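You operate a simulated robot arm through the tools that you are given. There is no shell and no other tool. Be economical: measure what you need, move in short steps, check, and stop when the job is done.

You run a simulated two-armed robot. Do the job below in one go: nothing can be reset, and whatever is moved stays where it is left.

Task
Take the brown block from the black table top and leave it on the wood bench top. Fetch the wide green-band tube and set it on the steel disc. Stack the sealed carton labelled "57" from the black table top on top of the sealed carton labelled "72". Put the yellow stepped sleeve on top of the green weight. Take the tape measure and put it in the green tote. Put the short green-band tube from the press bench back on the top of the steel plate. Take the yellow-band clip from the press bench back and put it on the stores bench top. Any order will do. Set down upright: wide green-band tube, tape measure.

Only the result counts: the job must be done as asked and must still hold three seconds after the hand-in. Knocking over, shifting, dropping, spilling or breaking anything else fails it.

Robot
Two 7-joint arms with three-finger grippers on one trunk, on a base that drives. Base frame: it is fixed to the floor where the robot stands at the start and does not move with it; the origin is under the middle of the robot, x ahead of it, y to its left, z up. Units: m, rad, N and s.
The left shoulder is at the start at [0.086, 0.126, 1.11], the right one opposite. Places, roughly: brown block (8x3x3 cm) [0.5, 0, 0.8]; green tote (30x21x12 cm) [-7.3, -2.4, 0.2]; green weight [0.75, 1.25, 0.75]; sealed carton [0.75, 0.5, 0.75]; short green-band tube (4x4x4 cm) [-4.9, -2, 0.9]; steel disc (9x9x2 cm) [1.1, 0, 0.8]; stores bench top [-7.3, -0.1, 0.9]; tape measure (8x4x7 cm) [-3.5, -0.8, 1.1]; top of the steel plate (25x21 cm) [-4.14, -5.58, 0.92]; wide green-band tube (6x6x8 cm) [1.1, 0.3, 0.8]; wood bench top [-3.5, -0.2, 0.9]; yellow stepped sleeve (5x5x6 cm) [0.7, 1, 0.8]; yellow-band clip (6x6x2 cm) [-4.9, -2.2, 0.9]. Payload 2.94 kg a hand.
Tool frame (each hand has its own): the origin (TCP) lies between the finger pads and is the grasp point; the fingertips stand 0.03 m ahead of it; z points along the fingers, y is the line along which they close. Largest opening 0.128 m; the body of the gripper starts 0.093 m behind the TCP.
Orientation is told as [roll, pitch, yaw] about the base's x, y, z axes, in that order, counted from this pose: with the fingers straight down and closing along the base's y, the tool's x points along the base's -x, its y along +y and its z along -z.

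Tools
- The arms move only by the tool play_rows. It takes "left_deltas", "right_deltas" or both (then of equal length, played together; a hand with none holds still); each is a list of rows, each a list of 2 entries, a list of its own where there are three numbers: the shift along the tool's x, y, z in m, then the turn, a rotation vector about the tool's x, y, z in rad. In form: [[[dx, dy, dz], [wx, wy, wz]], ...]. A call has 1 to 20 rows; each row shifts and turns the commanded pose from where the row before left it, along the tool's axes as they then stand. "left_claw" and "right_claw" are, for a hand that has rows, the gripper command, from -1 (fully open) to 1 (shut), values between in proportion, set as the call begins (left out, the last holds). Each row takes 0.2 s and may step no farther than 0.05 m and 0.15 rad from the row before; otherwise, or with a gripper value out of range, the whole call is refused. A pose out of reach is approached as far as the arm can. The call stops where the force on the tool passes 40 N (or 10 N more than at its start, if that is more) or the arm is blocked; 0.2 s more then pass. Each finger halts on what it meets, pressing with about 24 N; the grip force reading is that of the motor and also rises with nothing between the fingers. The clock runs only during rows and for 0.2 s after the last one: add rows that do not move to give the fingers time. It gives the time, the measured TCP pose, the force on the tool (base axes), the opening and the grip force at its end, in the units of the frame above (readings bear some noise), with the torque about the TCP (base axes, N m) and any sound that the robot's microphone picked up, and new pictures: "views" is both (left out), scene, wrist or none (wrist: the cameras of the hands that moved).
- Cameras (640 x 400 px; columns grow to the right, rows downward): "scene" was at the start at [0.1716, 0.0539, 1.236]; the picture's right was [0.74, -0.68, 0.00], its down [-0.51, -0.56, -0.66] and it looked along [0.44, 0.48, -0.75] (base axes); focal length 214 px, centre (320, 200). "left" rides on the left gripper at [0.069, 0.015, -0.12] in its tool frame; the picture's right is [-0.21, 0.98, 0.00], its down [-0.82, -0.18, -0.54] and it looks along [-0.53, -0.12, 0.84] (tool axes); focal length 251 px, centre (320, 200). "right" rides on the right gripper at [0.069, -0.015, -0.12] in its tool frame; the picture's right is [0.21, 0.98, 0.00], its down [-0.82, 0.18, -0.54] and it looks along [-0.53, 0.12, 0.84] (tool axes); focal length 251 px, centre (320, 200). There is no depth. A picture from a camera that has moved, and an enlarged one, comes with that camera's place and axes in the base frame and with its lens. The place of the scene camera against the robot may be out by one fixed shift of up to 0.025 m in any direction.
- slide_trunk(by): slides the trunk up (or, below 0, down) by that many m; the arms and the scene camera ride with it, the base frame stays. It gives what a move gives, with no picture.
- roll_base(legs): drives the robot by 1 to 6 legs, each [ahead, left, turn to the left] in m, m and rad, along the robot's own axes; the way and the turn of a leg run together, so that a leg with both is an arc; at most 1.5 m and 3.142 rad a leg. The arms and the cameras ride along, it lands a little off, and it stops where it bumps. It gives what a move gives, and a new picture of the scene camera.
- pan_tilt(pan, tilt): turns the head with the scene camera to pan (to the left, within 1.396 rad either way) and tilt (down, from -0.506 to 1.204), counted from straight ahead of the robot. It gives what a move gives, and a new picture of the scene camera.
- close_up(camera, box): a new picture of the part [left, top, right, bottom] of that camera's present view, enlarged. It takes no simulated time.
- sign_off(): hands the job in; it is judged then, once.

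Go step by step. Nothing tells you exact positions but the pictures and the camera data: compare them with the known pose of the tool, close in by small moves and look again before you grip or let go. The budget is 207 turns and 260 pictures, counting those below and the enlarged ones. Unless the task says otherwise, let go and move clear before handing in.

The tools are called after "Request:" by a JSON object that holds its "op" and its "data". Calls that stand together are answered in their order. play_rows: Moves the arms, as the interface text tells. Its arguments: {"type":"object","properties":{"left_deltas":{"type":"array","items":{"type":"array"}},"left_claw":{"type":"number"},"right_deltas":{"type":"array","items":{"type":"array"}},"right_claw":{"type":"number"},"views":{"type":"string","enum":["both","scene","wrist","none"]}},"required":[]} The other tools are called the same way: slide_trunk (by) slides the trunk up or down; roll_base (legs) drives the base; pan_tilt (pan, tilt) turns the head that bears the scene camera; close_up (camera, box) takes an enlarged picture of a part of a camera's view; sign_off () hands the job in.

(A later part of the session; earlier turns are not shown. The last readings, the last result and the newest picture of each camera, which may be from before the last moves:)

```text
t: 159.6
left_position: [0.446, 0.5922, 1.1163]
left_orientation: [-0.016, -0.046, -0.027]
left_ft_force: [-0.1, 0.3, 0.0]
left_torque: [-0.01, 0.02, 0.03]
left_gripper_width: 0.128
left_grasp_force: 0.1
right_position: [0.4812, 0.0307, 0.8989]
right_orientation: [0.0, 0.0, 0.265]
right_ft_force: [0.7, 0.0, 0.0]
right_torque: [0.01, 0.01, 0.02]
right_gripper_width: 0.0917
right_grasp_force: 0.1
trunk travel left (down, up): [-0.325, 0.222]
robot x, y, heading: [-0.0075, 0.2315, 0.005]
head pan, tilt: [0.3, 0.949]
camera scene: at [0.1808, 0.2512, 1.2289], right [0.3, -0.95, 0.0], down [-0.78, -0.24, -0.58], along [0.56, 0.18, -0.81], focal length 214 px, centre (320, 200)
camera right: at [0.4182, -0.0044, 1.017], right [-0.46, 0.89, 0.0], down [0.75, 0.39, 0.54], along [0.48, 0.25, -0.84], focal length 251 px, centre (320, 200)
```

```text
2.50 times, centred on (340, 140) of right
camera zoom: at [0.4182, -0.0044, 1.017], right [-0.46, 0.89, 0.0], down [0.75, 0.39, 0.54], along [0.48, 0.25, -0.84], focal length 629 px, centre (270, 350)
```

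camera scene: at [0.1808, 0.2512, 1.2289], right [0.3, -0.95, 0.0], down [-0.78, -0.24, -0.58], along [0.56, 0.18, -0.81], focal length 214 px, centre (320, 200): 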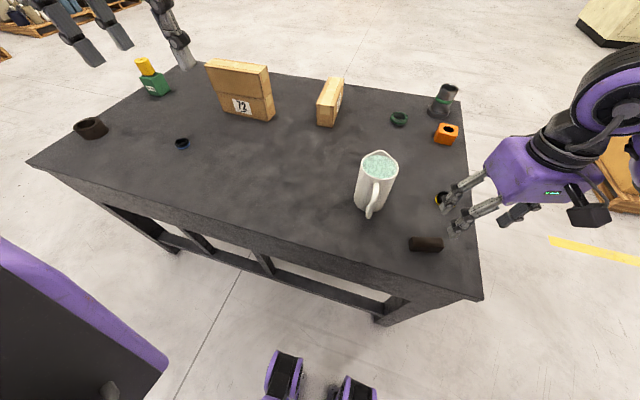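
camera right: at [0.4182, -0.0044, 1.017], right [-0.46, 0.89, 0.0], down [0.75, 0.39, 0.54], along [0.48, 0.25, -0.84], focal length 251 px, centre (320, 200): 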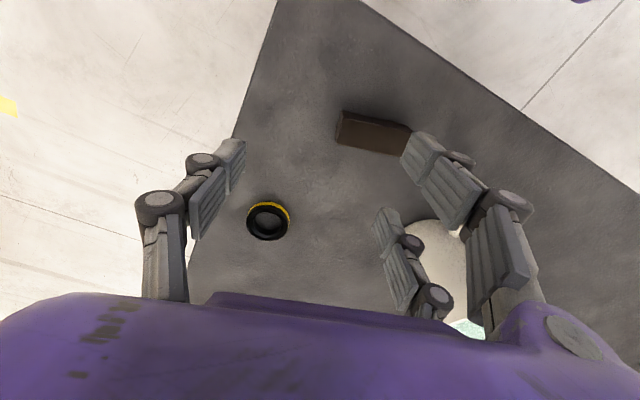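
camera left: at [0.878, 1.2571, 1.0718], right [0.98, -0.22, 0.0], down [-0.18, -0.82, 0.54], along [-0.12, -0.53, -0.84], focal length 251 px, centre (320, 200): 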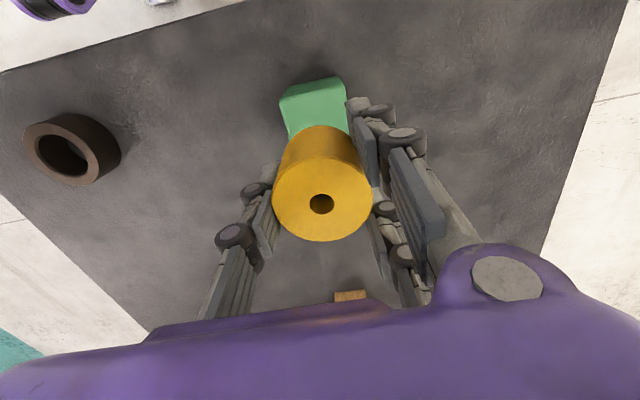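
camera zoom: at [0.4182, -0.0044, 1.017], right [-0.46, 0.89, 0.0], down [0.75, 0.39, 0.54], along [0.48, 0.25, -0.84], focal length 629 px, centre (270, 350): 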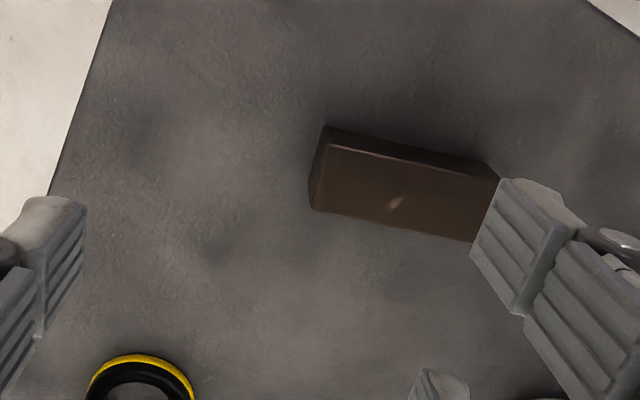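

The block moved to about (0.466, 0.079). A cross-width grip is better (tips retract when wide open). I rise and try turning the hand so that its camera side faces away from the mug.

Request:
{"op": "play_rows", "data": {"right_deltas": [[[0, -0.03, -0.03], [0, 0, 0]], [[0, 0, -0.045], [0, 0, 0]], [[0, 0, -0.03], [0, 0, 0]], [[0, 0, 0], [0, 0, -0.1441]], [[0, 0, 0], [0, 0, -0.1441]], [[0, 0, 0], [0, 0, -0.1441]], [[0, 0, 0], [0, 0, -0.1441]], [[0, 0, 0], [0, 0, -0.1441]], [[0, 0, 0], [0, 0, -0.1441]], [[0, 0, 0], [0, 0, -0.1441]], [[0, 0, 0], [0, 0, -0.1441]], [[0, 0, 0], [0, 0, -0.1441]], [[0, 0, 0], [0, 0, -0.1441]], [[0, 0, 0], [0, 0, -0.1441]]], "right_claw": -1, "views": "wrist"}}

```text
t: 162.6
left_position: [0.4455, 0.5938, 1.1169]
left_orientation: [-0.018, -0.047, -0.026]
left_ft_force: [0.1, 0.6, -0.4]
left_torque: [-0.04, 0.02, -0.01]
left_gripper_width: 0.1281
left_grasp_force: 0.1
right_position: [0.4092, 0.085, 1.036]
right_orientation: [-0.002, 0.001, 1.411]
right_ft_force: [0.0, 0.9, 0.6]
right_torque: [-0.05, -0.02, 0.01]
right_gripper_width: 0.1279
right_grasp_force: 0.1
right hand out of reach, approached as far as the arm can: row 9, 10, 11, 12, 13, 14
trunk travel left (down, up): [-0.325, 0.222]
robot x, y, heading: [-0.0079, 0.2293, 0.005]
head pan, tilt: [0.3, 0.949]
camera right: at [0.4128, 0.0136, 1.1555], right [-1.0, -0.06, 0.0], down [-0.05, 0.84, 0.54], along [-0.03, 0.54, -0.84], focal length 251 px, centre (320, 200)
```

right: 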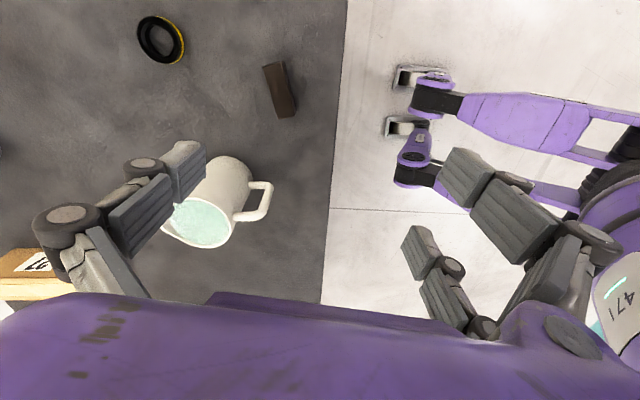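

Out of reach for the right hand that way. I will use the left hand instead, with the robot shifted right: first turn both hands at height.

Request:
{"op": "play_rows", "data": {"left_deltas": [[[0, 0, 0], [-0.018, 0.047, 0]], [[0, 0, 0], [0, 0, -0.1444]], [[0, 0, 0], [0, 0, -0.1444]], [[0, 0, 0], [0, 0, -0.1444]], [[0, 0, 0], [0, 0, -0.1444]], [[0, 0, 0], [0, 0, -0.1444]], [[0, 0, 0], [0, 0, -0.1444]], [[0, 0, 0], [0, 0, -0.1444]], [[0, 0, 0], [0, 0, -0.1444]], [[0, 0, 0], [0, 0, -0.1444]], [[0, 0, 0], [0, 0, -0.1444]], [[0, 0, 0], [0, 0, -0.1444]], [[0, 0, 0], [0, 0, -0.1444]], [[0, 0, 0], [0, 0, -0.1444]]], "right_deltas": [[[0, 0, -0.03], [0, 0, 0.141]], [[0, 0, -0.03], [0, 0, 0.141]], [[0, 0, -0.03], [0, 0, 0.141]], [[0, 0, 0], [0, 0, 0.141]], [[0, 0, 0], [0, 0, 0.141]], [[0, 0, 0], [0, 0, 0.141]], [[0, 0, 0], [0, 0, 0.141]], [[0, 0, 0], [0, 0, 0.141]], [[0, 0, 0], [0, 0, 0.141]], [[0, 0, 0], [0, 0, 0.141]], [[0, -0.04, 0], [0, 0, 0]], [[0, -0.04, 0], [0, 0, 0]], [[0, -0.04, 0], [0, 0, 0]], [[0, -0.04, 0], [0, 0, 0]]], "views": "none"}}

Request:
{"op": "roll_base", "data": {"legs": [[0, -0.38, 0]]}}

Request:
{"op": "close_up", "data": {"camera": "left", "box": [0, 0, 640, 400]}}

```text
t: 165.6
left_position: [0.4432, 0.5904, 1.1192]
left_orientation: [-0.003, -0.002, 1.851]
left_ft_force: [0.0, 0.0, 0.9]
left_torque: [-0.01, -0.04, -0.01]
left_gripper_width: 0.1282
left_grasp_force: 0.0
right_position: [0.4056, -0.0761, 1.126]
right_orientation: [0.001, 0.0, 0.001]
right_ft_force: [-0.5, -0.2, 0.0]
right_torque: [-0.01, -0.02, 0.01]
right_gripper_width: 0.1277
right_grasp_force: 0.0
trunk travel left (down, up): [-0.325, 0.222]
robot x, y, heading: [-0.0069, 0.2313, 0.008]
head pan, tilt: [0.3, 0.949]
```

```text
t: 169.4
left_position: [0.4484, 0.2117, 1.1172]
left_orientation: [0.0, -0.001, 1.847]
left_ft_force: [0.9, 1.0, -0.5]
left_torque: [-0.03, -0.01, -0.03]
left_gripper_width: 0.1281
left_grasp_force: 0.0
right_position: [0.4082, -0.4568, 1.1266]
right_orientation: [-0.001, 0.001, -0.002]
right_ft_force: [0.4, 0.4, 0.6]
right_torque: [0.0, 0.0, 0.02]
right_gripper_width: 0.1279
right_grasp_force: 0.1
trunk travel left (down, up): [-0.325, 0.222]
robot x, y, heading: [-0.0009, -0.1474, 0.006]
head pan, tilt: [0.3, 0.949]
camera scene: at [0.1826, -0.1294, 1.2289], right [0.3, -0.95, 0.0], down [-0.78, -0.24, -0.58], along [0.56, 0.17, -0.81], focal length 214 px, centre (320, 200)
```

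scene: 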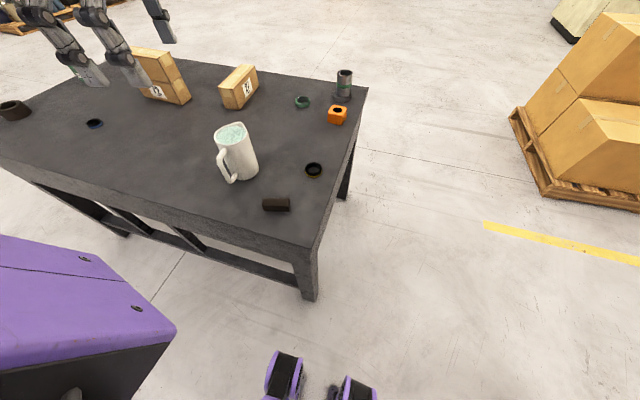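

```text
1.00 times, centred on (320, 200) of left (not enlarged: the box is as wide or as high as the picture)
camera zoom: at [0.4513, 0.141, 1.2368], right [-1.0, -0.06, 0.0], down [-0.05, 0.84, 0.54], along [-0.03, 0.54, -0.84], focal length 251 px, centre (320, 200)
```

zoom: 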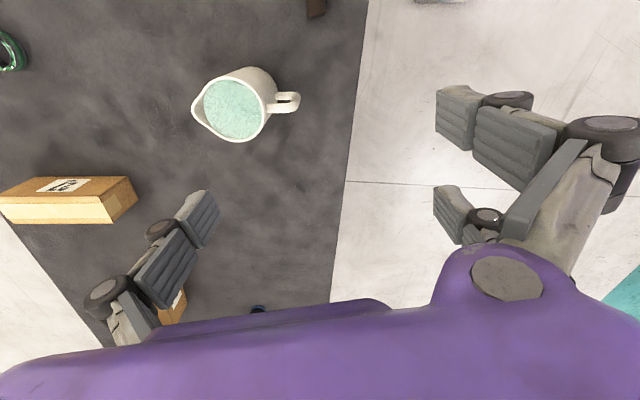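

Left hand can take that yaw. I move it back along -y to view the block with its camera.

Request:
{"op": "play_rows", "data": {"left_deltas": [[[0.0417, 0.0118, 0], [0, 0, 0]], [[0.0417, 0.0118, 0], [0, 0, 0]], [[0.0417, 0.0118, 0], [0, 0, 0]], [[0.0417, 0.0118, 0], [0, 0, 0]], [[0.0417, 0.0118, 0], [0, 0, 0]]], "views": "wrist"}}

Request:
{"op": "close_up", "data": {"camera": "left", "box": [220, 40, 420, 200]}}

```text
t: 170.6
left_position: [0.445, -0.0026, 1.1156]
left_orientation: [0.002, -0.001, 1.85]
left_ft_force: [-0.4, -0.3, -0.1]
left_torque: [0.03, 0.01, 0.01]
left_gripper_width: 0.1281
left_grasp_force: 0.1
right_position: [0.4094, -0.4568, 1.125]
right_orientation: [0.0, 0.0, -0.001]
right_ft_force: [-0.3, -0.5, 0.0]
right_torque: [0.01, 0.05, -0.02]
right_gripper_width: 0.128
right_grasp_force: 0.0
trunk travel left (down, up): [-0.325, 0.222]
robot x, y, heading: [-0.0057, -0.1507, 0.002]
head pan, tilt: [0.3, 0.949]
camera left: at [0.4506, -0.0732, 1.2349], right [-1.0, -0.06, 0.0], down [-0.05, 0.84, 0.54], along [-0.04, 0.54, -0.84], focal length 251 px, centre (320, 200)
```

left: 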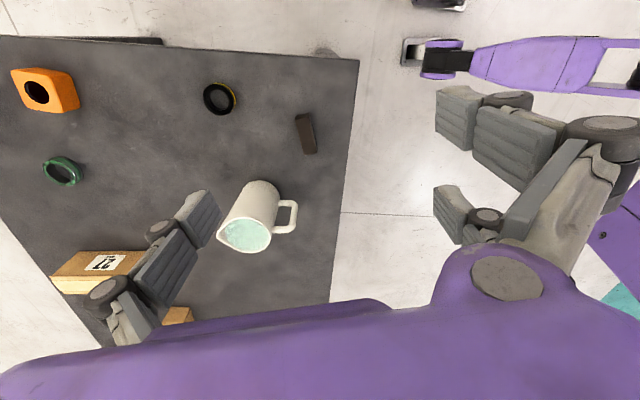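

```text
2.50 times, centred on (320, 120) of left
camera zoom: at [0.4506, -0.0732, 1.2349], right [-1.0, -0.06, 0.0], down [-0.05, 0.84, 0.54], along [-0.04, 0.54, -0.84], focal length 629 px, centre (320, 400)
```

zoom: 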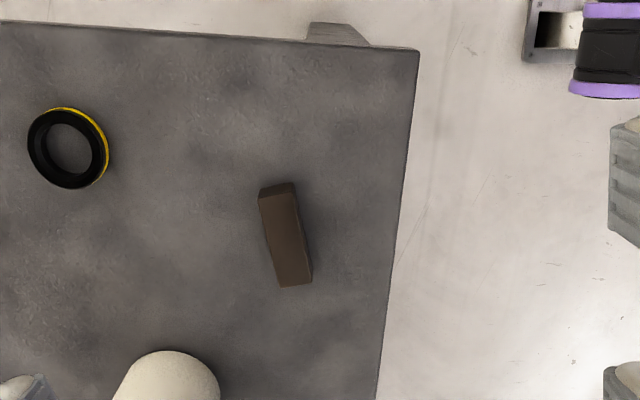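

Block at (0.463, 0.079), yaw ≈ 13°. I move above it with reduced opening and lower.

Request:
{"op": "play_rows", "data": {"left_deltas": [[[-0.0367, -0.0199, 0], [0, 0, 0]], [[-0.0367, -0.0199, 0], [0, 0, 0.04]], [[0, 0, 0.045], [0, 0, 0]], [[0, 0, 0.045], [0, 0, 0]], [[0, 0, 0.045], [0, 0, 0]], [[0, 0, 0.045], [0, 0, 0]], [[0, 0, 0.035], [0, 0, 0]]], "left_claw": -0.3, "views": "wrist"}}

Request:
{"op": "close_up", "data": {"camera": "left", "box": [220, 40, 420, 200]}}

```text
t: 172.2
left_position: [0.4625, 0.0775, 0.8978]
left_orientation: [0.0, -0.002, 1.808]
left_ft_force: [1.0, -0.8, 0.3]
left_torque: [-0.03, 0.02, -0.02]
left_gripper_width: 0.083
left_grasp_force: 0.1
right_position: [0.4091, -0.4564, 1.1254]
right_orientation: [0.0, -0.001, -0.001]
right_ft_force: [1.2, 1.2, 0.1]
right_torque: [0.0, -0.02, 0.01]
right_gripper_width: 0.128
right_grasp_force: 0.0
trunk travel left (down, up): [-0.325, 0.222]
robot x, y, heading: [-0.0053, -0.1459, 0.004]
head pan, tilt: [0.3, 0.949]
camera left: at [0.4644, 0.0072, 1.0179], right [-1.0, -0.02, 0.0], down [-0.02, 0.84, 0.54], along [-0.01, 0.54, -0.84], focal length 251 px, centre (320, 200)
```

left: 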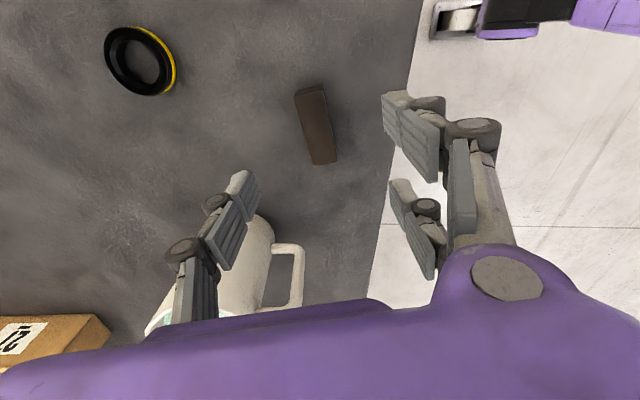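

```text
2.50 times, centred on (320, 120) of left
camera zoom: at [0.4644, 0.0072, 1.0179], right [-1.0, -0.02, 0.0], down [-0.02, 0.84, 0.54], along [-0.01, 0.54, -0.84], focal length 629 px, centre (320, 400)
```

zoom: 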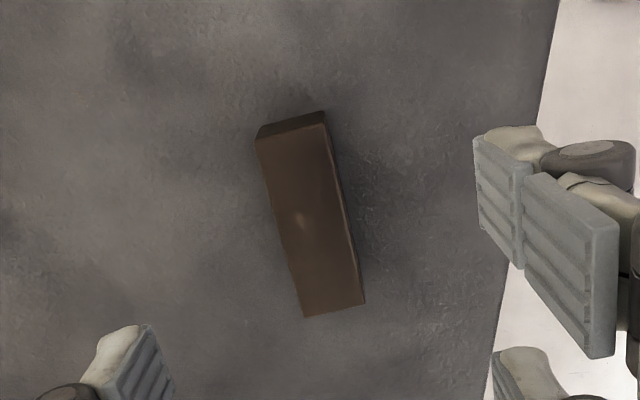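

Aligned. Lower to table height and grip.

Request:
{"op": "play_rows", "data": {"left_deltas": [[[0, -0.003, 0.04], [0, 0, 0]], [[0, 0, 0.04], [0, 0, 0]], [[0, 0, 0.025], [0, 0, 0]], [[0, 0, 0.008], [0, 0, 0]]], "views": "none"}}

Request:
{"op": "play_rows", "data": {"left_deltas": [[[0, 0, 0], [0, 0, 0]], [[0, 0, 0], [0, 0, 0]], [[0, 0, 0], [0, 0, 0]], [[0, 0, -0.02], [0, 0, 0]]], "left_claw": 1, "views": "wrist"}}

```text
t: 173.2
left_position: [0.4693, 0.078, 0.7867]
left_orientation: [-0.002, 0.0, 1.81]
left_ft_force: [-0.7, -0.7, -0.4]
left_torque: [0.02, 0.0, 0.0]
left_gripper_width: 0.0833
left_grasp_force: 0.1
right_position: [0.4095, -0.4567, 1.1251]
right_orientation: [0.0, 0.0, -0.002]
right_ft_force: [-0.6, 0.4, -0.1]
right_torque: [0.02, 0.0, 0.0]
right_gripper_width: 0.1279
right_grasp_force: 0.1
trunk travel left (down, up): [-0.325, 0.222]
robot x, y, heading: [-0.0046, -0.1485, 0.004]
head pan, tilt: [0.3, 0.949]
```

```text
t: 174.2
left_position: [0.4673, 0.0803, 0.8078]
left_orientation: [-0.002, -0.003, 1.807]
left_ft_force: [-0.9, -0.2, -2.2]
left_torque: [-0.03, -0.03, 0.02]
left_gripper_width: 0.0257
left_grasp_force: 23.9
right_position: [0.4086, -0.4576, 1.1263]
right_orientation: [0.001, 0.0, -0.003]
right_ft_force: [-0.1, 0.2, 0.4]
right_torque: [-0.01, -0.01, 0.03]
right_gripper_width: 0.1281
right_grasp_force: 0.0
trunk travel left (down, up): [-0.325, 0.222]
robot x, y, heading: [-0.0046, -0.1478, 0.009]
head pan, tilt: [0.3, 0.949]
camera left: at [0.4687, 0.0085, 0.9271], right [-1.0, -0.02, 0.0], down [-0.02, 0.84, 0.54], along [-0.01, 0.54, -0.84], focal length 251 px, centre (320, 200)
```

left: 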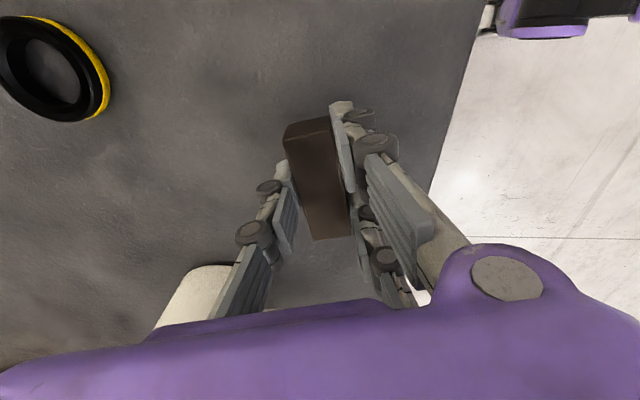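

Block held. I lift it, back away and turn round to view the wood bench.

Request:
{"op": "play_rows", "data": {"left_deltas": [[[0, 0, -0.048], [0, 0, 0]], [[0, 0, -0.048], [0, 0, 0]], [[0, 0, -0.048], [0, 0, 0]], [[0, 0, -0.048], [0, 0, 0]], [[0, 0, -0.048], [0, 0, 0]], [[0, 0, -0.048], [0, 0, 0]]], "views": "none"}}

Request:
{"op": "roll_base", "data": {"legs": [[-0.6, 0, 0], [0, 0, 3.135]]}}

Request:
{"op": "pan_tilt", "data": {"pan": 0, "tilt": 0.3}}

```text
t: 175.6
left_position: [0.4686, 0.0791, 1.0968]
left_orientation: [-0.003, -0.002, 1.806]
left_ft_force: [-0.2, 0.7, -1.9]
left_torque: [0.02, -0.03, 0.01]
left_gripper_width: 0.026
left_grasp_force: 24.5
right_position: [0.407, -0.4565, 1.1257]
right_orientation: [-0.002, 0.001, -0.002]
right_ft_force: [-0.5, 0.4, 0.3]
right_torque: [-0.02, -0.02, -0.02]
right_gripper_width: 0.1279
right_grasp_force: 0.1
trunk travel left (down, up): [-0.325, 0.222]
robot x, y, heading: [-0.0068, -0.1505, 0.005]
head pan, tilt: [0.3, 0.949]
```

```text
t: 186.4
left_position: [-1.0657, -0.394, 1.0966]
left_orientation: [-0.001, -0.001, -1.305]
left_ft_force: [0.0, 0.3, -3.0]
left_torque: [-0.02, 0.03, 0.02]
left_gripper_width: 0.0255
left_grasp_force: 24.0
right_position: [-1.0222, 0.1456, 1.1255]
right_orientation: [-0.001, 0.001, -3.115]
right_ft_force: [-0.3, -0.1, 0.9]
right_torque: [0.03, -0.05, 0.01]
right_gripper_width: 0.1279
right_grasp_force: 0.1
trunk travel left (down, up): [-0.325, 0.222]
robot x, y, heading: [-0.5993, -0.1483, -3.11]
head pan, tilt: [0.3, 0.949]
camera scene: at [-0.8089, -0.1827, 1.2289], right [-0.33, 0.95, 0.0], down [0.77, 0.27, -0.58], along [-0.55, -0.19, -0.81], focal length 214 px, centre (320, 200)
```

scene: 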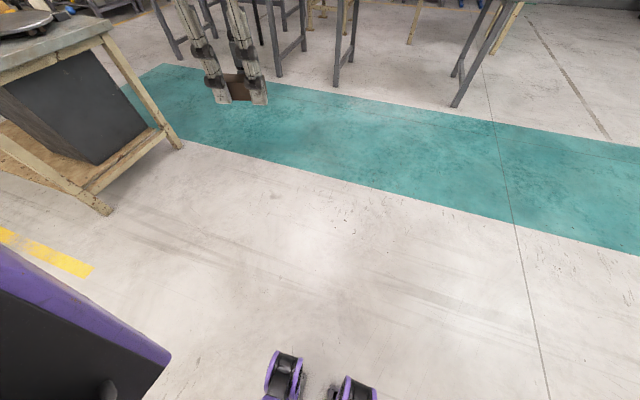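

```text
t: 187.4
left_position: [-1.0665, -0.3927, 1.0958]
left_orientation: [0.001, -0.002, -1.306]
left_ft_force: [-0.7, -0.2, -3.2]
left_torque: [0.04, -0.02, -0.02]
left_gripper_width: 0.0256
left_grasp_force: 24.3
right_position: [-1.0225, 0.1444, 1.1263]
right_orientation: [0.0, -0.001, -3.116]
right_ft_force: [0.1, 0.5, 0.3]
right_torque: [0.0, 0.01, -0.02]
right_gripper_width: 0.1281
right_grasp_force: 0.2
trunk travel left (down, up): [-0.325, 0.222]
robot x, y, heading: [-0.5959, -0.1524, -3.109]
head pan, tilt: [0.0, 0.3]
camera scene: at [-0.8335, -0.1621, 1.2847], right [-0.03, 1.0, 0.0], down [0.3, 0.01, -0.95], along [-0.95, -0.03, -0.3], focal length 214 px, centre (320, 200)
```

scene: 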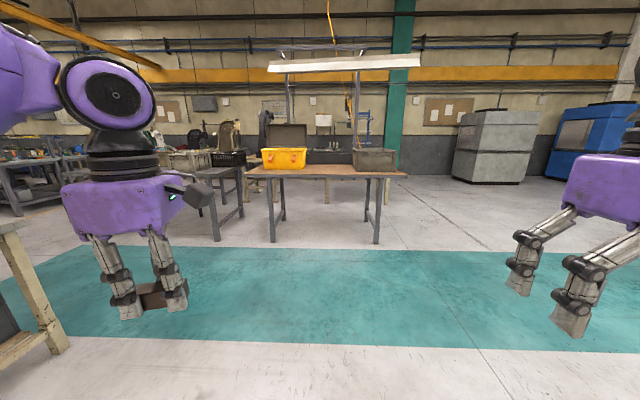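

I see the wood bench ahead with a yellow toolbox and grey box on it. Closer look.

Request:
{"op": "close_up", "data": {"camera": "scene", "box": [160, 100, 420, 250]}}

```text
2.46 times, centred on (290, 175) of scene
camera zoom: at [-0.8335, -0.1621, 1.2847], right [-0.03, 1.0, 0.0], down [0.3, 0.01, -0.95], along [-0.95, -0.03, -0.3], focal length 528 px, centre (394, 262)
```

zoom: 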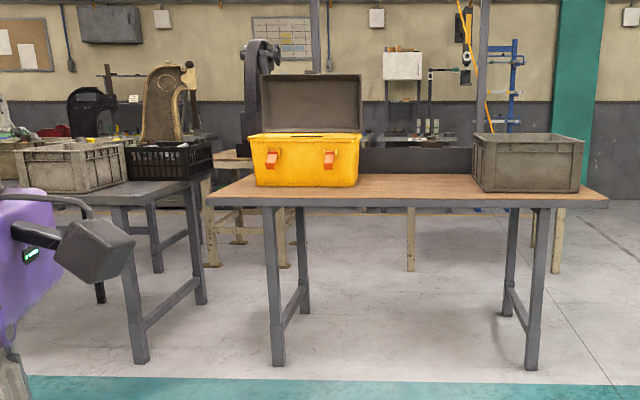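

The free area on the wood bench lies between the toolbox and grey box, around y≈-0.1. I drive closer.

Request:
{"op": "roll_base", "data": {"legs": [[0, 0, -0.03], [1.35, -0.25, 0]]}}

Request:
{"op": "pan_tilt", "data": {"pan": 0.1, "tilt": 0.5}}

```text
t: 194.7
left_position: [-2.4218, -0.1641, 1.0959]
left_orientation: [0.0, -0.001, -1.307]
left_ft_force: [1.3, 0.8, -2.4]
left_torque: [0.01, 0.01, -0.01]
left_gripper_width: 0.0259
left_grasp_force: 24.1
right_position: [-2.3766, 0.3729, 1.1249]
right_orientation: [-0.001, -0.001, -3.118]
right_ft_force: [-0.9, 0.3, 0.9]
right_torque: [0.02, -0.01, 0.0]
right_gripper_width: 0.1279
right_grasp_force: 0.0
trunk travel left (down, up): [-0.325, 0.222]
robot x, y, heading: [-1.9572, 0.0776, -3.108]
head pan, tilt: [0.0, 0.3]
camera scene: at [-2.1891, 0.0658, 1.2848], right [-0.03, 1.0, 0.0], down [0.3, 0.01, -0.96], along [-0.95, -0.03, -0.3], focal length 214 px, centre (320, 200)
```

scene: 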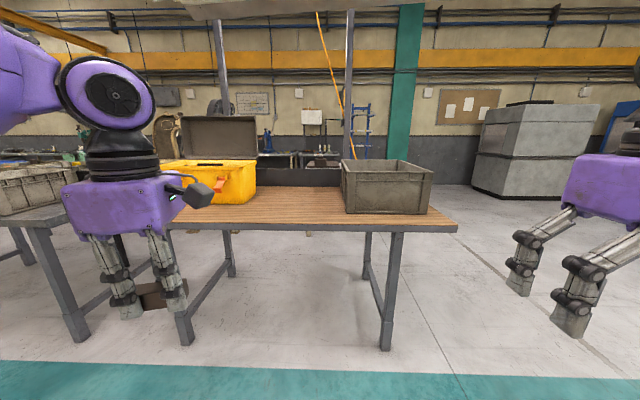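

```text
t: 195.4
left_position: [-2.4223, -0.1638, 1.0959]
left_orientation: [0.001, -0.001, -1.309]
left_ft_force: [-0.5, -0.2, -2.6]
left_torque: [0.0, 0.01, 0.05]
left_gripper_width: 0.0256
left_grasp_force: 23.8
right_position: [-2.3772, 0.3737, 1.1245]
right_orientation: [0.0, 0.0, -3.118]
right_ft_force: [0.0, 0.5, 0.0]
right_torque: [0.0, -0.01, 0.0]
right_gripper_width: 0.1282
right_grasp_force: 0.1
trunk travel left (down, up): [-0.325, 0.222]
robot x, y, heading: [-1.9529, 0.0718, -3.116]
head pan, tilt: [0.099, 0.499]
camera scene: at [-2.186, 0.0569, 1.2664], right [-0.13, 0.99, 0.0], down [0.47, 0.06, -0.88], along [-0.87, -0.11, -0.48], focal length 214 px, centre (320, 200)
```

scene: 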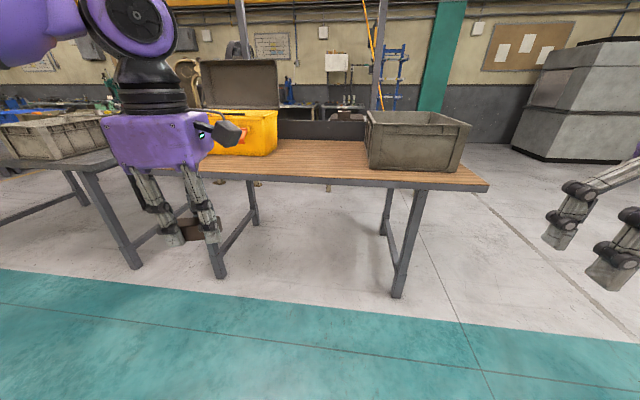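

The bench edge is at x≈-3.0, top ≈0.9; free spot around (-3.15, -0.1). I raise the trunk 0.15 and drive up.

Request:
{"op": "slide_trunk", "data": {"by": 0.15}}

Request:
{"op": "roll_base", "data": {"legs": [[0.7, -0.04, -0.025]]}}

Request:
{"op": "pan_tilt", "data": {"pan": 0.2, "tilt": 0.8}}

```text
t: 197.2
left_position: [-2.423, -0.1638, 1.245]
left_orientation: [0.002, -0.003, -1.308]
left_ft_force: [-0.5, 0.5, -3.0]
left_torque: [0.01, 0.03, 0.01]
left_gripper_width: 0.0259
left_grasp_force: 24.1
right_position: [-2.3777, 0.3738, 1.2739]
right_orientation: [0.001, 0.003, -3.118]
right_ft_force: [-0.2, 0.1, -0.9]
right_torque: [0.0, -0.04, 0.0]
right_gripper_width: 0.128
right_grasp_force: 0.0
trunk travel left (down, up): [-0.475, 0.072]
robot x, y, heading: [-1.9523, 0.0751, -3.112]
head pan, tilt: [0.099, 0.499]
```

```text
t: 201.0
left_position: [-3.1246, -0.1162, 1.2478]
left_orientation: [0.001, -0.002, -1.344]
left_ft_force: [0.5, -0.4, -2.7]
left_torque: [0.01, 0.0, 0.0]
left_gripper_width: 0.0257
left_grasp_force: 24.2
right_position: [-3.0594, 0.4192, 1.2768]
right_orientation: [0.001, 0.001, 3.131]
right_ft_force: [0.8, -0.5, 0.4]
right_torque: [-0.01, 0.05, 0.02]
right_gripper_width: 0.1281
right_grasp_force: 0.0
trunk travel left (down, up): [-0.475, 0.072]
robot x, y, heading: [-2.6463, 0.1033, 3.138]
head pan, tilt: [0.099, 0.499]
camera scene: at [-2.8257, 0.0958, 1.4272], right [-0.09, 1.0, 0.0], down [0.48, 0.04, -0.88], along [-0.87, -0.08, -0.48], focal length 214 px, centre (320, 200)
```

scene: 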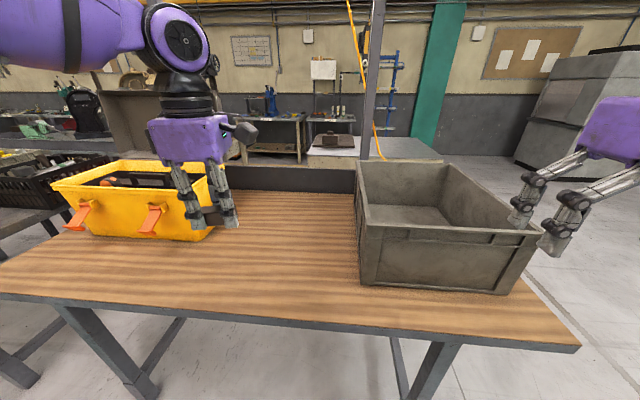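

```text
t: 201.8
left_position: [-3.1249, -0.1156, 1.2468]
left_orientation: [0.0, -0.002, -1.344]
left_ft_force: [-0.5, -0.6, -2.6]
left_torque: [0.0, -0.01, -0.04]
left_gripper_width: 0.0255
left_grasp_force: 23.9
right_position: [-3.06, 0.4195, 1.2753]
right_orientation: [0.0, -0.002, 3.132]
right_ft_force: [-0.5, -0.2, -0.3]
right_torque: [-0.01, 0.0, 0.02]
right_gripper_width: 0.128
right_grasp_force: 0.1
trunk travel left (down, up): [-0.475, 0.072]
robot x, y, heading: [-2.6474, 0.1046, 3.134]
head pan, tilt: [0.201, 0.799]
camera scene: at [-2.815, 0.0888, 1.4011], right [-0.19, 0.98, 0.0], down [0.7, 0.14, -0.7], along [-0.68, -0.14, -0.72], focal length 214 px, centre (320, 200)
```

scene: 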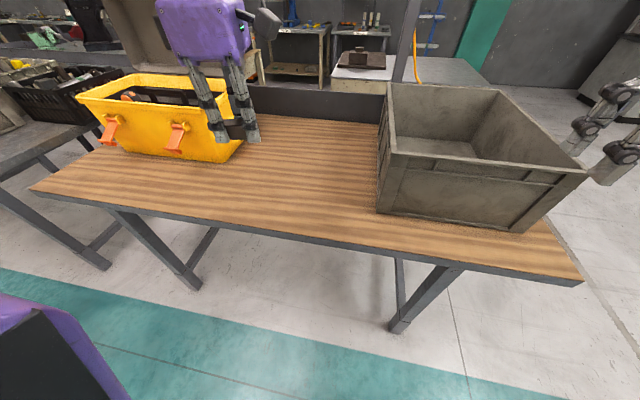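

The near edge is at about x=-3.06, so I advance another 0.12 m and look with the left wrist camera.

Request:
{"op": "roll_base", "data": {"legs": [[0.12, 0, 0]]}}

Request:
{"op": "play_rows", "data": {"left_deltas": [[[0, 0, 0.045], [0, 0, 0]], [[0, 0, 0.045], [0, 0, 0]], [[0, 0, 0.045], [0, 0, 0]], [[0, 0, 0.045], [0, 0, 0]]]}}

```text
t: 203.0
left_position: [-3.2437, -0.1151, 1.2475]
left_orientation: [-0.001, -0.001, -1.345]
left_ft_force: [0.1, 0.2, -2.7]
left_torque: [0.02, 0.06, 0.01]
left_gripper_width: 0.0256
left_grasp_force: 23.8
right_position: [-3.1786, 0.421, 1.2762]
right_orientation: [-0.001, -0.002, 3.126]
right_ft_force: [0.0, -0.3, -0.6]
right_torque: [0.01, 0.03, -0.01]
right_gripper_width: 0.128
right_grasp_force: 0.0
trunk travel left (down, up): [-0.475, 0.072]
robot x, y, heading: [-2.769, 0.108, 3.134]
head pan, tilt: [0.201, 0.799]
camera scene: at [-2.9336, 0.0899, 1.4014], right [-0.19, 0.98, 0.0], down [0.7, 0.14, -0.7], along [-0.69, -0.13, -0.72], focal length 214 px, centre (320, 200)
```

scene: 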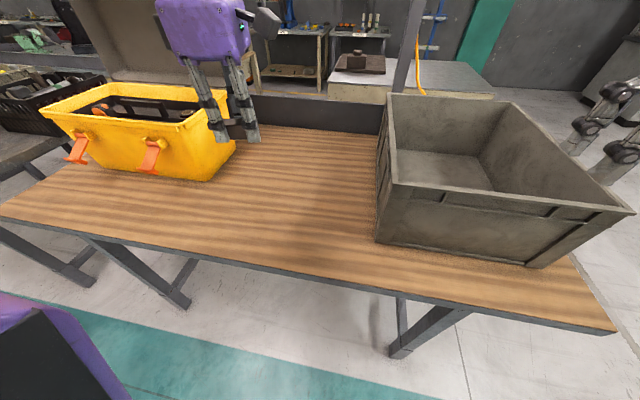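

```text
t: 204.0
left_position: [-3.2398, -0.1158, 1.0645]
left_orientation: [0.001, 0.001, -1.346]
left_ft_force: [-1.2, 0.5, -2.8]
left_torque: [0.0, -0.01, 0.04]
left_gripper_width: 0.0257
left_grasp_force: 23.5
right_position: [-3.1799, 0.4214, 1.2749]
right_orientation: [0.0, 0.0, 3.127]
right_ft_force: [-0.1, -0.2, 0.2]
right_torque: [0.04, 0.0, 0.0]
right_gripper_width: 0.128
right_grasp_force: 0.1
trunk travel left (down, up): [-0.475, 0.072]
robot x, y, heading: [-2.7692, 0.106, 3.133]
head pan, tilt: [0.201, 0.799]
camera scene: at [-2.9359, 0.0893, 1.401], right [-0.19, 0.98, 0.0], down [0.7, 0.14, -0.7], along [-0.68, -0.13, -0.72], focal length 214 px, centre (320, 200)
camera left: at [-3.2413, -0.0446, 1.1847], right [1.0, 0.01, 0.0], down [0.01, -0.84, 0.54], along [0.0, -0.54, -0.84], focal length 251 px, centre (320, 200)
```

scene: 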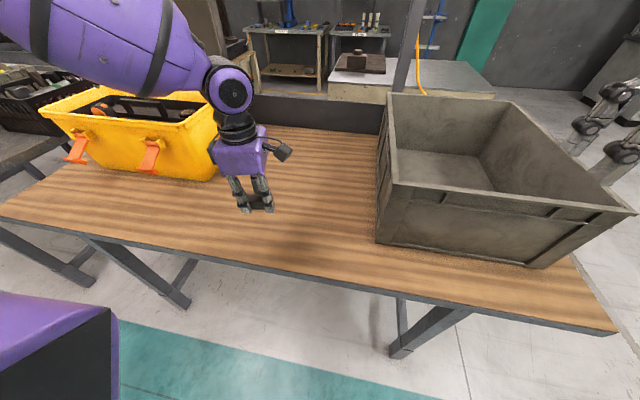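
left: 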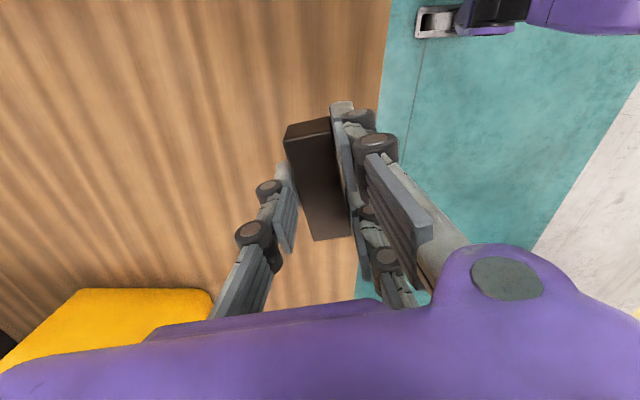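

The bench edge is at x≈-3.175 here; I move the block 0.1 m further in and lower.

Request:
{"op": "play_rows", "data": {"left_deltas": [[[0.0075, -0.0325, 0], [0, 0, 0]], [[0.0075, -0.0325, 0], [0, 0, 0]], [[0.0075, -0.0325, 0], [0, 0, 0]], [[0, 0, 0.04], [0, 0, 0]], [[0, 0, 0.04], [0, 0, 0]], [[0, 0, 0.025], [0, 0, 0]]]}}

```text
t: 205.4
left_position: [-3.3341, -0.1246, 0.9657]
left_orientation: [-0.003, 0.0, -1.346]
left_ft_force: [0.0, 0.3, -1.8]
left_torque: [-0.05, -0.04, -0.02]
left_gripper_width: 0.026
left_grasp_force: 23.7
left hand out of reach, approached as far as the arm can: row 5, 6
right_position: [-3.1792, 0.422, 1.2753]
right_orientation: [0.001, -0.003, 3.127]
right_ft_force: [0.1, -0.7, 0.3]
right_torque: [-0.04, 0.04, 0.0]
right_gripper_width: 0.1279
right_grasp_force: 0.2
trunk travel left (down, up): [-0.475, 0.072]
robot x, y, heading: [-2.767, 0.1066, 3.133]
head pan, tilt: [0.201, 0.799]
camera scene: at [-2.9349, 0.09, 1.4012], right [-0.19, 0.98, 0.0], down [0.7, 0.14, -0.7], along [-0.68, -0.13, -0.72], focal length 214 px, centre (320, 200)
camera left: at [-3.3346, -0.053, 1.0856], right [1.0, 0.01, 0.0], down [0.01, -0.84, 0.54], along [0.0, -0.54, -0.84], focal length 251 px, centre (320, 200)
```

scene: 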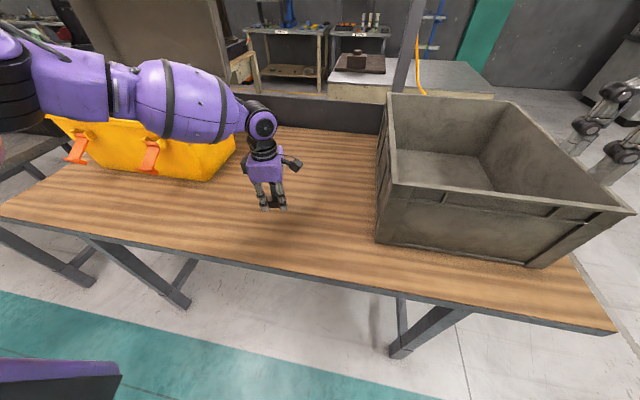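
left: 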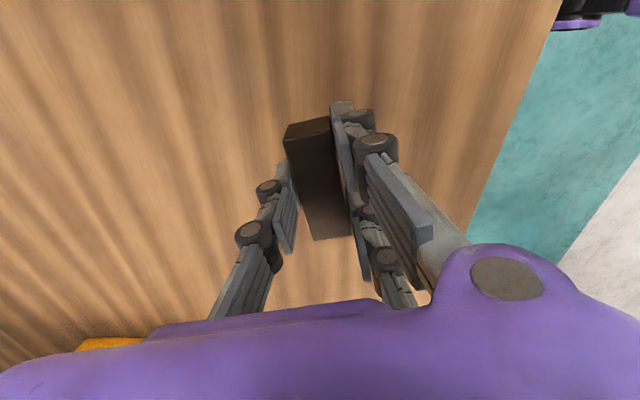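

Slightly out of reach at that trunk height; I lower the trunk instead.

Request:
{"op": "slide_trunk", "data": {"by": -0.024}}

Request:
{"op": "play_rows", "data": {"left_deltas": [[[0, 0, 0.003], [0, 0, 0]], [[0, 0, 0.003], [0, 0, 0]]], "views": "none"}}

```text
t: 206.1
left_position: [-3.3344, -0.1234, 0.9446]
left_orientation: [-0.002, -0.001, -1.346]
left_ft_force: [0.0, 0.2, -3.0]
left_torque: [-0.02, 0.02, 0.01]
left_gripper_width: 0.0254
left_grasp_force: 24.6
right_position: [-3.179, 0.4215, 1.2518]
right_orientation: [0.001, -0.001, 3.129]
right_ft_force: [0.2, 0.7, -0.8]
right_torque: [-0.03, 0.03, 0.01]
right_gripper_width: 0.1281
right_grasp_force: 0.0
trunk travel left (down, up): [-0.451, 0.096]
robot x, y, heading: [-2.7681, 0.1056, 3.133]
head pan, tilt: [0.201, 0.799]
```

```text
t: 206.7
left_position: [-3.3335, -0.1235, 0.9388]
left_orientation: [-0.001, -0.001, -1.345]
left_ft_force: [-0.6, -0.3, -3.4]
left_torque: [-0.01, 0.01, -0.01]
left_gripper_width: 0.0257
left_grasp_force: 23.5
right_position: [-3.1809, 0.4213, 1.2508]
right_orientation: [-0.002, -0.002, 3.127]
right_ft_force: [0.0, 0.1, 0.5]
right_torque: [-0.03, 0.01, 0.01]
right_gripper_width: 0.1282
right_grasp_force: 0.1
trunk travel left (down, up): [-0.451, 0.096]
robot x, y, heading: [-2.7696, 0.1075, 3.134]
head pan, tilt: [0.201, 0.799]
```

Request:
{"op": "play_rows", "data": {"left_deltas": [[[0, 0, 0.003], [0, 0, 0]], [[0, 0, 0.003], [0, 0, 0]], [[0, 0, 0.003], [0, 0, 0]], [[0, 0, 0.003], [0, 0, 0]]], "views": "wrist"}}

```text
t: 207.7
left_position: [-3.3351, -0.1236, 0.9256]
left_orientation: [0.001, -0.001, -1.346]
left_ft_force: [0.1, -0.5, -2.5]
left_torque: [0.01, 0.01, -0.02]
left_gripper_width: 0.0256
left_grasp_force: 24.4
right_position: [-3.1796, 0.4218, 1.2526]
right_orientation: [0.001, 0.0, 3.127]
right_ft_force: [0.4, -0.6, -0.9]
right_torque: [0.01, -0.03, 0.02]
right_gripper_width: 0.1282
right_grasp_force: 0.2
trunk travel left (down, up): [-0.451, 0.096]
robot x, y, heading: [-2.7692, 0.1069, 3.137]
head pan, tilt: [0.201, 0.799]
camera left: at [-3.3352, -0.0524, 1.0461], right [1.0, 0.01, 0.0], down [0.01, -0.84, 0.54], along [0.01, -0.54, -0.84], focal length 251 px, centre (320, 200)
```

left: 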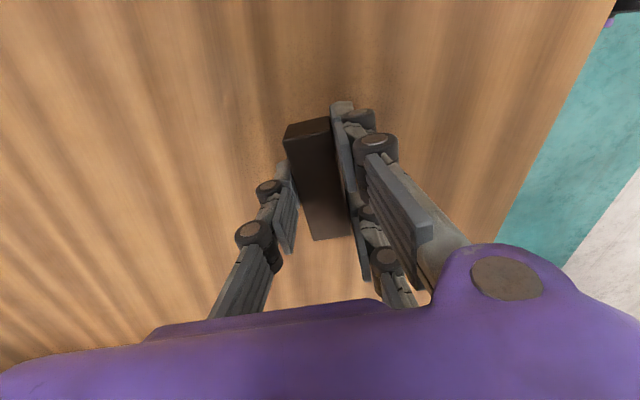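

By parallax the bench top is ≈0.866. Continue down.

Request:
{"op": "play_rows", "data": {"left_deltas": [[[0, 0, 0.008], [0, 0, 0]], [[0, 0, 0.006], [0, 0, 0]], [[0, 0, 0.003], [0, 0, 0]], [[0, 0, 0.003], [0, 0, 0]], [[0, 0, 0.003], [0, 0, 0]]], "views": "none"}}

```text
t: 208.9
left_position: [-3.3332, -0.1244, 0.9042]
left_orientation: [-0.003, 0.0, -1.346]
left_ft_force: [1.2, -0.2, -3.2]
left_torque: [0.01, 0.0, -0.03]
left_gripper_width: 0.0258
left_grasp_force: 23.8
right_position: [-3.1797, 0.4214, 1.2528]
right_orientation: [-0.001, -0.001, 3.127]
right_ft_force: [0.3, 0.5, 1.0]
right_torque: [0.0, 0.01, -0.01]
right_gripper_width: 0.128
right_grasp_force: 0.1
trunk travel left (down, up): [-0.451, 0.096]
robot x, y, heading: [-2.7682, 0.107, 3.135]
head pan, tilt: [0.201, 0.799]
```

Request:
{"op": "play_rows", "data": {"left_deltas": [[[0, 0, 0.003], [0, 0, 0]], [[0, 0, 0.003], [0, 0, 0]], [[0, 0, 0.003], [0, 0, 0]], [[0, 0, 0.003], [0, 0, 0]]], "views": "none"}}

```text
t: 209.9
left_position: [-3.3316, -0.1252, 0.8997]
left_orientation: [-0.009, 0.0, -1.346]
left_ft_force: [-6.0, 0.2, 25.3]
left_torque: [-0.7, -0.33, -0.14]
left_gripper_width: 0.0258
left_grasp_force: 24.3
left hand out of reach, approached as far as the arm can: row 2, 4
right_position: [-3.179, 0.4217, 1.2521]
right_orientation: [-0.002, -0.003, 3.126]
right_ft_force: [0.2, 0.5, -0.8]
right_torque: [0.04, -0.01, 0.03]
right_gripper_width: 0.1281
right_grasp_force: 0.0
trunk travel left (down, up): [-0.451, 0.096]
robot x, y, heading: [-2.7675, 0.1021, 3.129]
head pan, tilt: [0.201, 0.799]
```

Contact: bench top ≈0.863. Ease up 3 mm, release, rise.

Request:
{"op": "play_rows", "data": {"left_deltas": [[[0, 0, -0.003], [0, 0, 0]]], "views": "none"}}

Request:
{"op": "play_rows", "data": {"left_deltas": [[[0, 0, 0], [0, 0, 0]], [[0, 0, 0], [0, 0, 0]], [[0, 0, 0], [0, 0, 0]], [[0, 0, 0], [0, 0, 0]], [[0, 0, -0.03], [0, 0, 0]], [[0, 0, -0.045], [0, 0, 0]], [[0, 0, -0.045], [0, 0, 0]], [[0, 0, -0.045], [0, 0, 0]], [[0, 0, -0.045], [0, 0, 0]], [[0, 0, -0.045], [0, 0, 0]], [[0, 0, -0.045], [0, 0, 0]]], "left_claw": -0.4}}

```text
t: 210.3
left_position: [-3.3297, -0.126, 0.8986]
left_orientation: [-0.004, 0.002, -1.346]
left_ft_force: [-11.3, 1.6, 20.8]
left_torque: [0.28, 0.27, 0.03]
left_gripper_width: 0.0259
left_grasp_force: 23.9
right_position: [-3.1782, 0.4225, 1.2519]
right_orientation: [-0.002, -0.001, 3.128]
right_ft_force: [0.4, -0.1, 0.3]
right_torque: [-0.03, -0.03, 0.02]
right_gripper_width: 0.1282
right_grasp_force: 0.2
trunk travel left (down, up): [-0.451, 0.096]
robot x, y, heading: [-2.7675, 0.1085, 3.135]
head pan, tilt: [0.201, 0.799]
```

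```text
t: 212.7
left_position: [-3.3261, -0.1262, 1.1995]
left_orientation: [-0.002, -0.002, -1.347]
left_ft_force: [0.3, 0.3, 0.5]
left_torque: [-0.01, 0.01, -0.04]
left_gripper_width: 0.0896
left_grasp_force: 0.0
right_position: [-3.1787, 0.4212, 1.252]
right_orientation: [0.002, -0.002, 3.126]
right_ft_force: [0.6, 0.0, 0.6]
right_torque: [0.03, 0.04, 0.0]
right_gripper_width: 0.1279
right_grasp_force: 0.1
trunk travel left (down, up): [-0.451, 0.096]
robot x, y, heading: [-2.7669, 0.1081, 3.133]
head pan, tilt: [0.201, 0.799]
camera scene: at [-2.9453, 0.0716, 1.377], right [-0.41, 0.91, 0.0], down [0.62, 0.28, -0.73], along [-0.67, -0.3, -0.68], focal length 214 px, centre (320, 200)
camera left: at [-3.327, -0.055, 1.3201], right [1.0, 0.01, 0.0], down [0.01, -0.84, 0.54], along [0.0, -0.54, -0.84], focal length 251 px, centre (320, 200)
```

scene: 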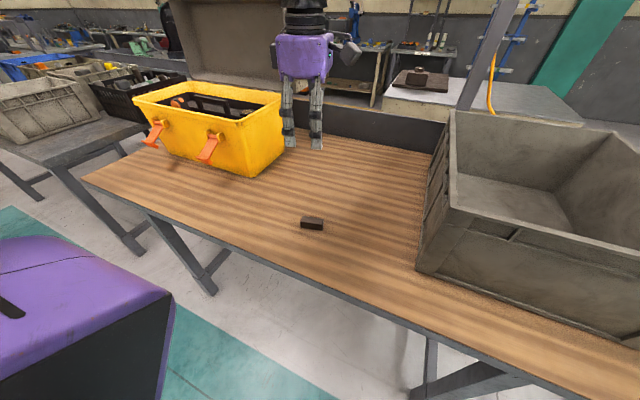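
left: 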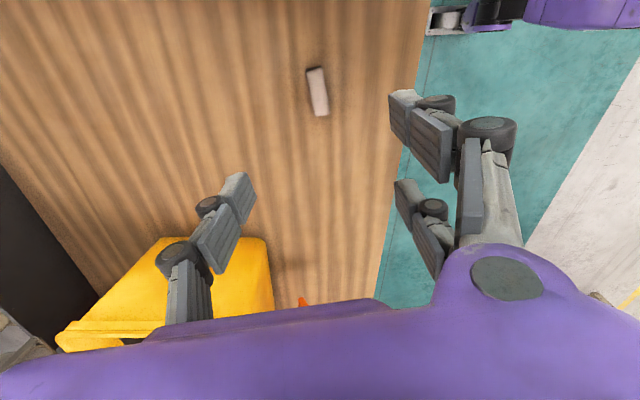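

Brown block is on the bench. Now look into the toolbox for the tape measure.

Request:
{"op": "close_up", "data": {"camera": "scene", "box": [120, 60, 300, 190]}}

```text
3.08 times, centred on (210, 125) of scene
camera zoom: at [-2.9453, 0.0716, 1.377], right [-0.41, 0.91, 0.0], down [0.62, 0.28, -0.73], along [-0.67, -0.3, -0.68], focal length 660 px, centre (658, 431)
```

zoom: 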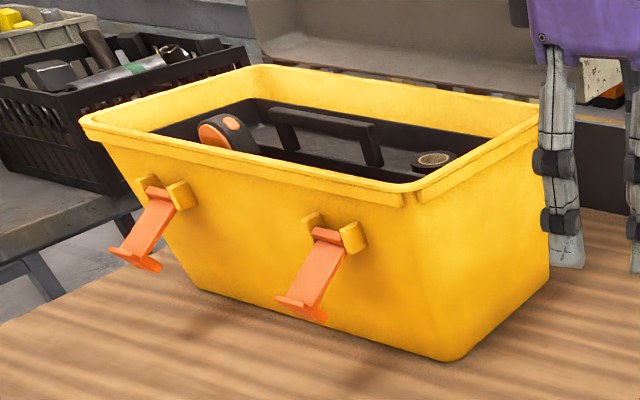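

The tape measure stands in the toolbox tray near (-3.53, -0.81). I raise the trunk and shift the robot left and slightly closer.

Request:
{"op": "slide_trunk", "data": {"by": 0.09}}

Request:
{"op": "roll_base", "data": {"legs": [[0, 0.7, 0], [0.1, 0, 0]]}}

Request:
{"op": "close_up", "data": {"camera": "left", "box": [0, 0, 640, 400]}}

```text
t: 214.0
left_position: [-3.3138, -0.1264, 1.3278]
left_orientation: [-0.073, 0.014, -1.346]
left_ft_force: [0.8, 0.3, 0.0]
left_torque: [0.01, -0.01, 0.0]
left_gripper_width: 0.0896
left_grasp_force: 0.1
right_position: [-3.179, 0.4214, 1.3401]
right_orientation: [0.0, 0.0, 3.128]
right_ft_force: [-0.8, 0.7, -0.6]
right_torque: [0.02, 0.0, 0.02]
right_gripper_width: 0.1277
right_grasp_force: 0.0
trunk travel left (down, up): [-0.541, 0.006]
robot x, y, heading: [-2.7714, 0.109, 3.137]
head pan, tilt: [0.201, 0.799]
```

```text
t: 221.2
left_position: [-3.4306, -0.8017, 1.3299]
left_orientation: [-0.078, 0.017, -1.371]
left_ft_force: [-0.1, 0.0, 0.7]
left_torque: [-0.05, 0.02, -0.03]
left_gripper_width: 0.0899
left_grasp_force: 0.1
right_position: [-3.2797, -0.2571, 1.3427]
right_orientation: [-0.001, -0.003, 3.101]
right_ft_force: [0.4, -0.5, 0.6]
right_torque: [0.01, 0.04, 0.03]
right_gripper_width: 0.1279
right_grasp_force: 0.2
trunk travel left (down, up): [-0.541, 0.006]
robot x, y, heading: [-2.8809, -0.5821, 3.102]
head pan, tilt: [0.201, 0.799]
camera scene: at [-2.9787, -0.5974, 1.4752], right [-0.17, 0.99, 0.0], down [0.71, 0.12, -0.7], along [-0.69, -0.12, -0.72], focal length 214 px, centre (320, 200)
```

scene: 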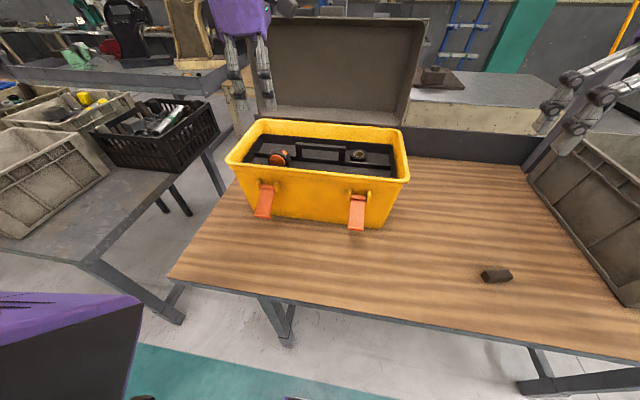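

```text
1.00 times, centred on (320, 200) of left (not enlarged: the box is as wide or as high as the picture)
camera zoom: at [-3.4202, -0.7309, 1.4496], right [1.0, -0.02, -0.08], down [0.03, -0.84, 0.54], along [-0.08, -0.54, -0.84], focal length 251 px, centre (320, 200)
```

zoom: 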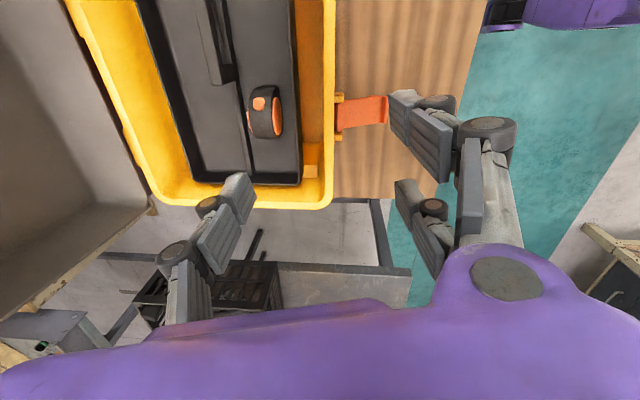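

The tape's long side runs along y. I zoom in for height.

Request:
{"op": "close_up", "data": {"camera": "scene", "box": [220, 110, 420, 235]}}

Request:
{"op": "close_up", "data": {"camera": "left", "box": [180, 40, 340, 200]}}

```text
3.20 times, centred on (320, 172) of scene
camera zoom: at [-2.9787, -0.5974, 1.4752], right [-0.17, 0.99, 0.0], down [0.71, 0.12, -0.7], along [-0.69, -0.12, -0.72], focal length 686 px, centre (320, 288)
```

zoom: 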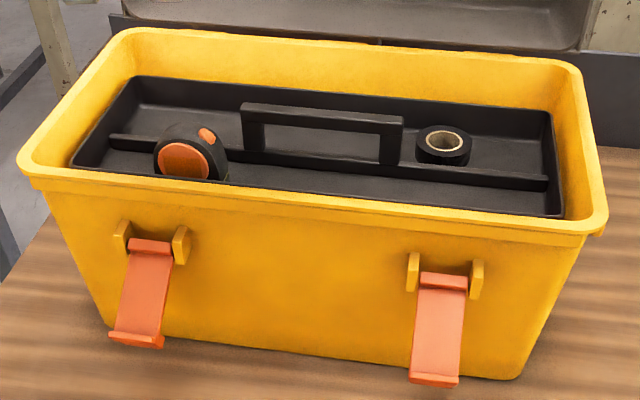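

```text
2.50 times, centred on (260, 120) of left
camera zoom: at [-3.4202, -0.7309, 1.4496], right [1.0, -0.02, -0.08], down [0.03, -0.84, 0.54], along [-0.08, -0.54, -0.84], focal length 629 px, centre (470, 400)
```

zoom: 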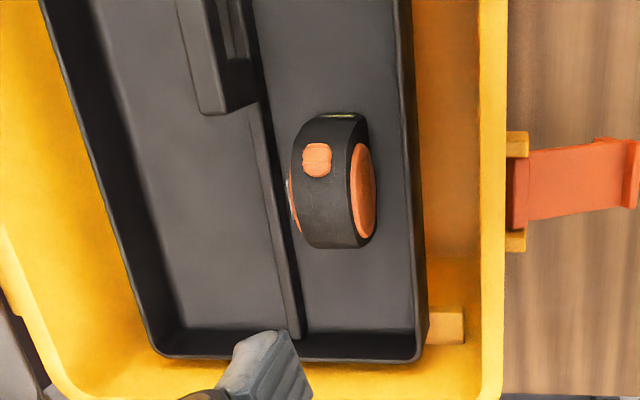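

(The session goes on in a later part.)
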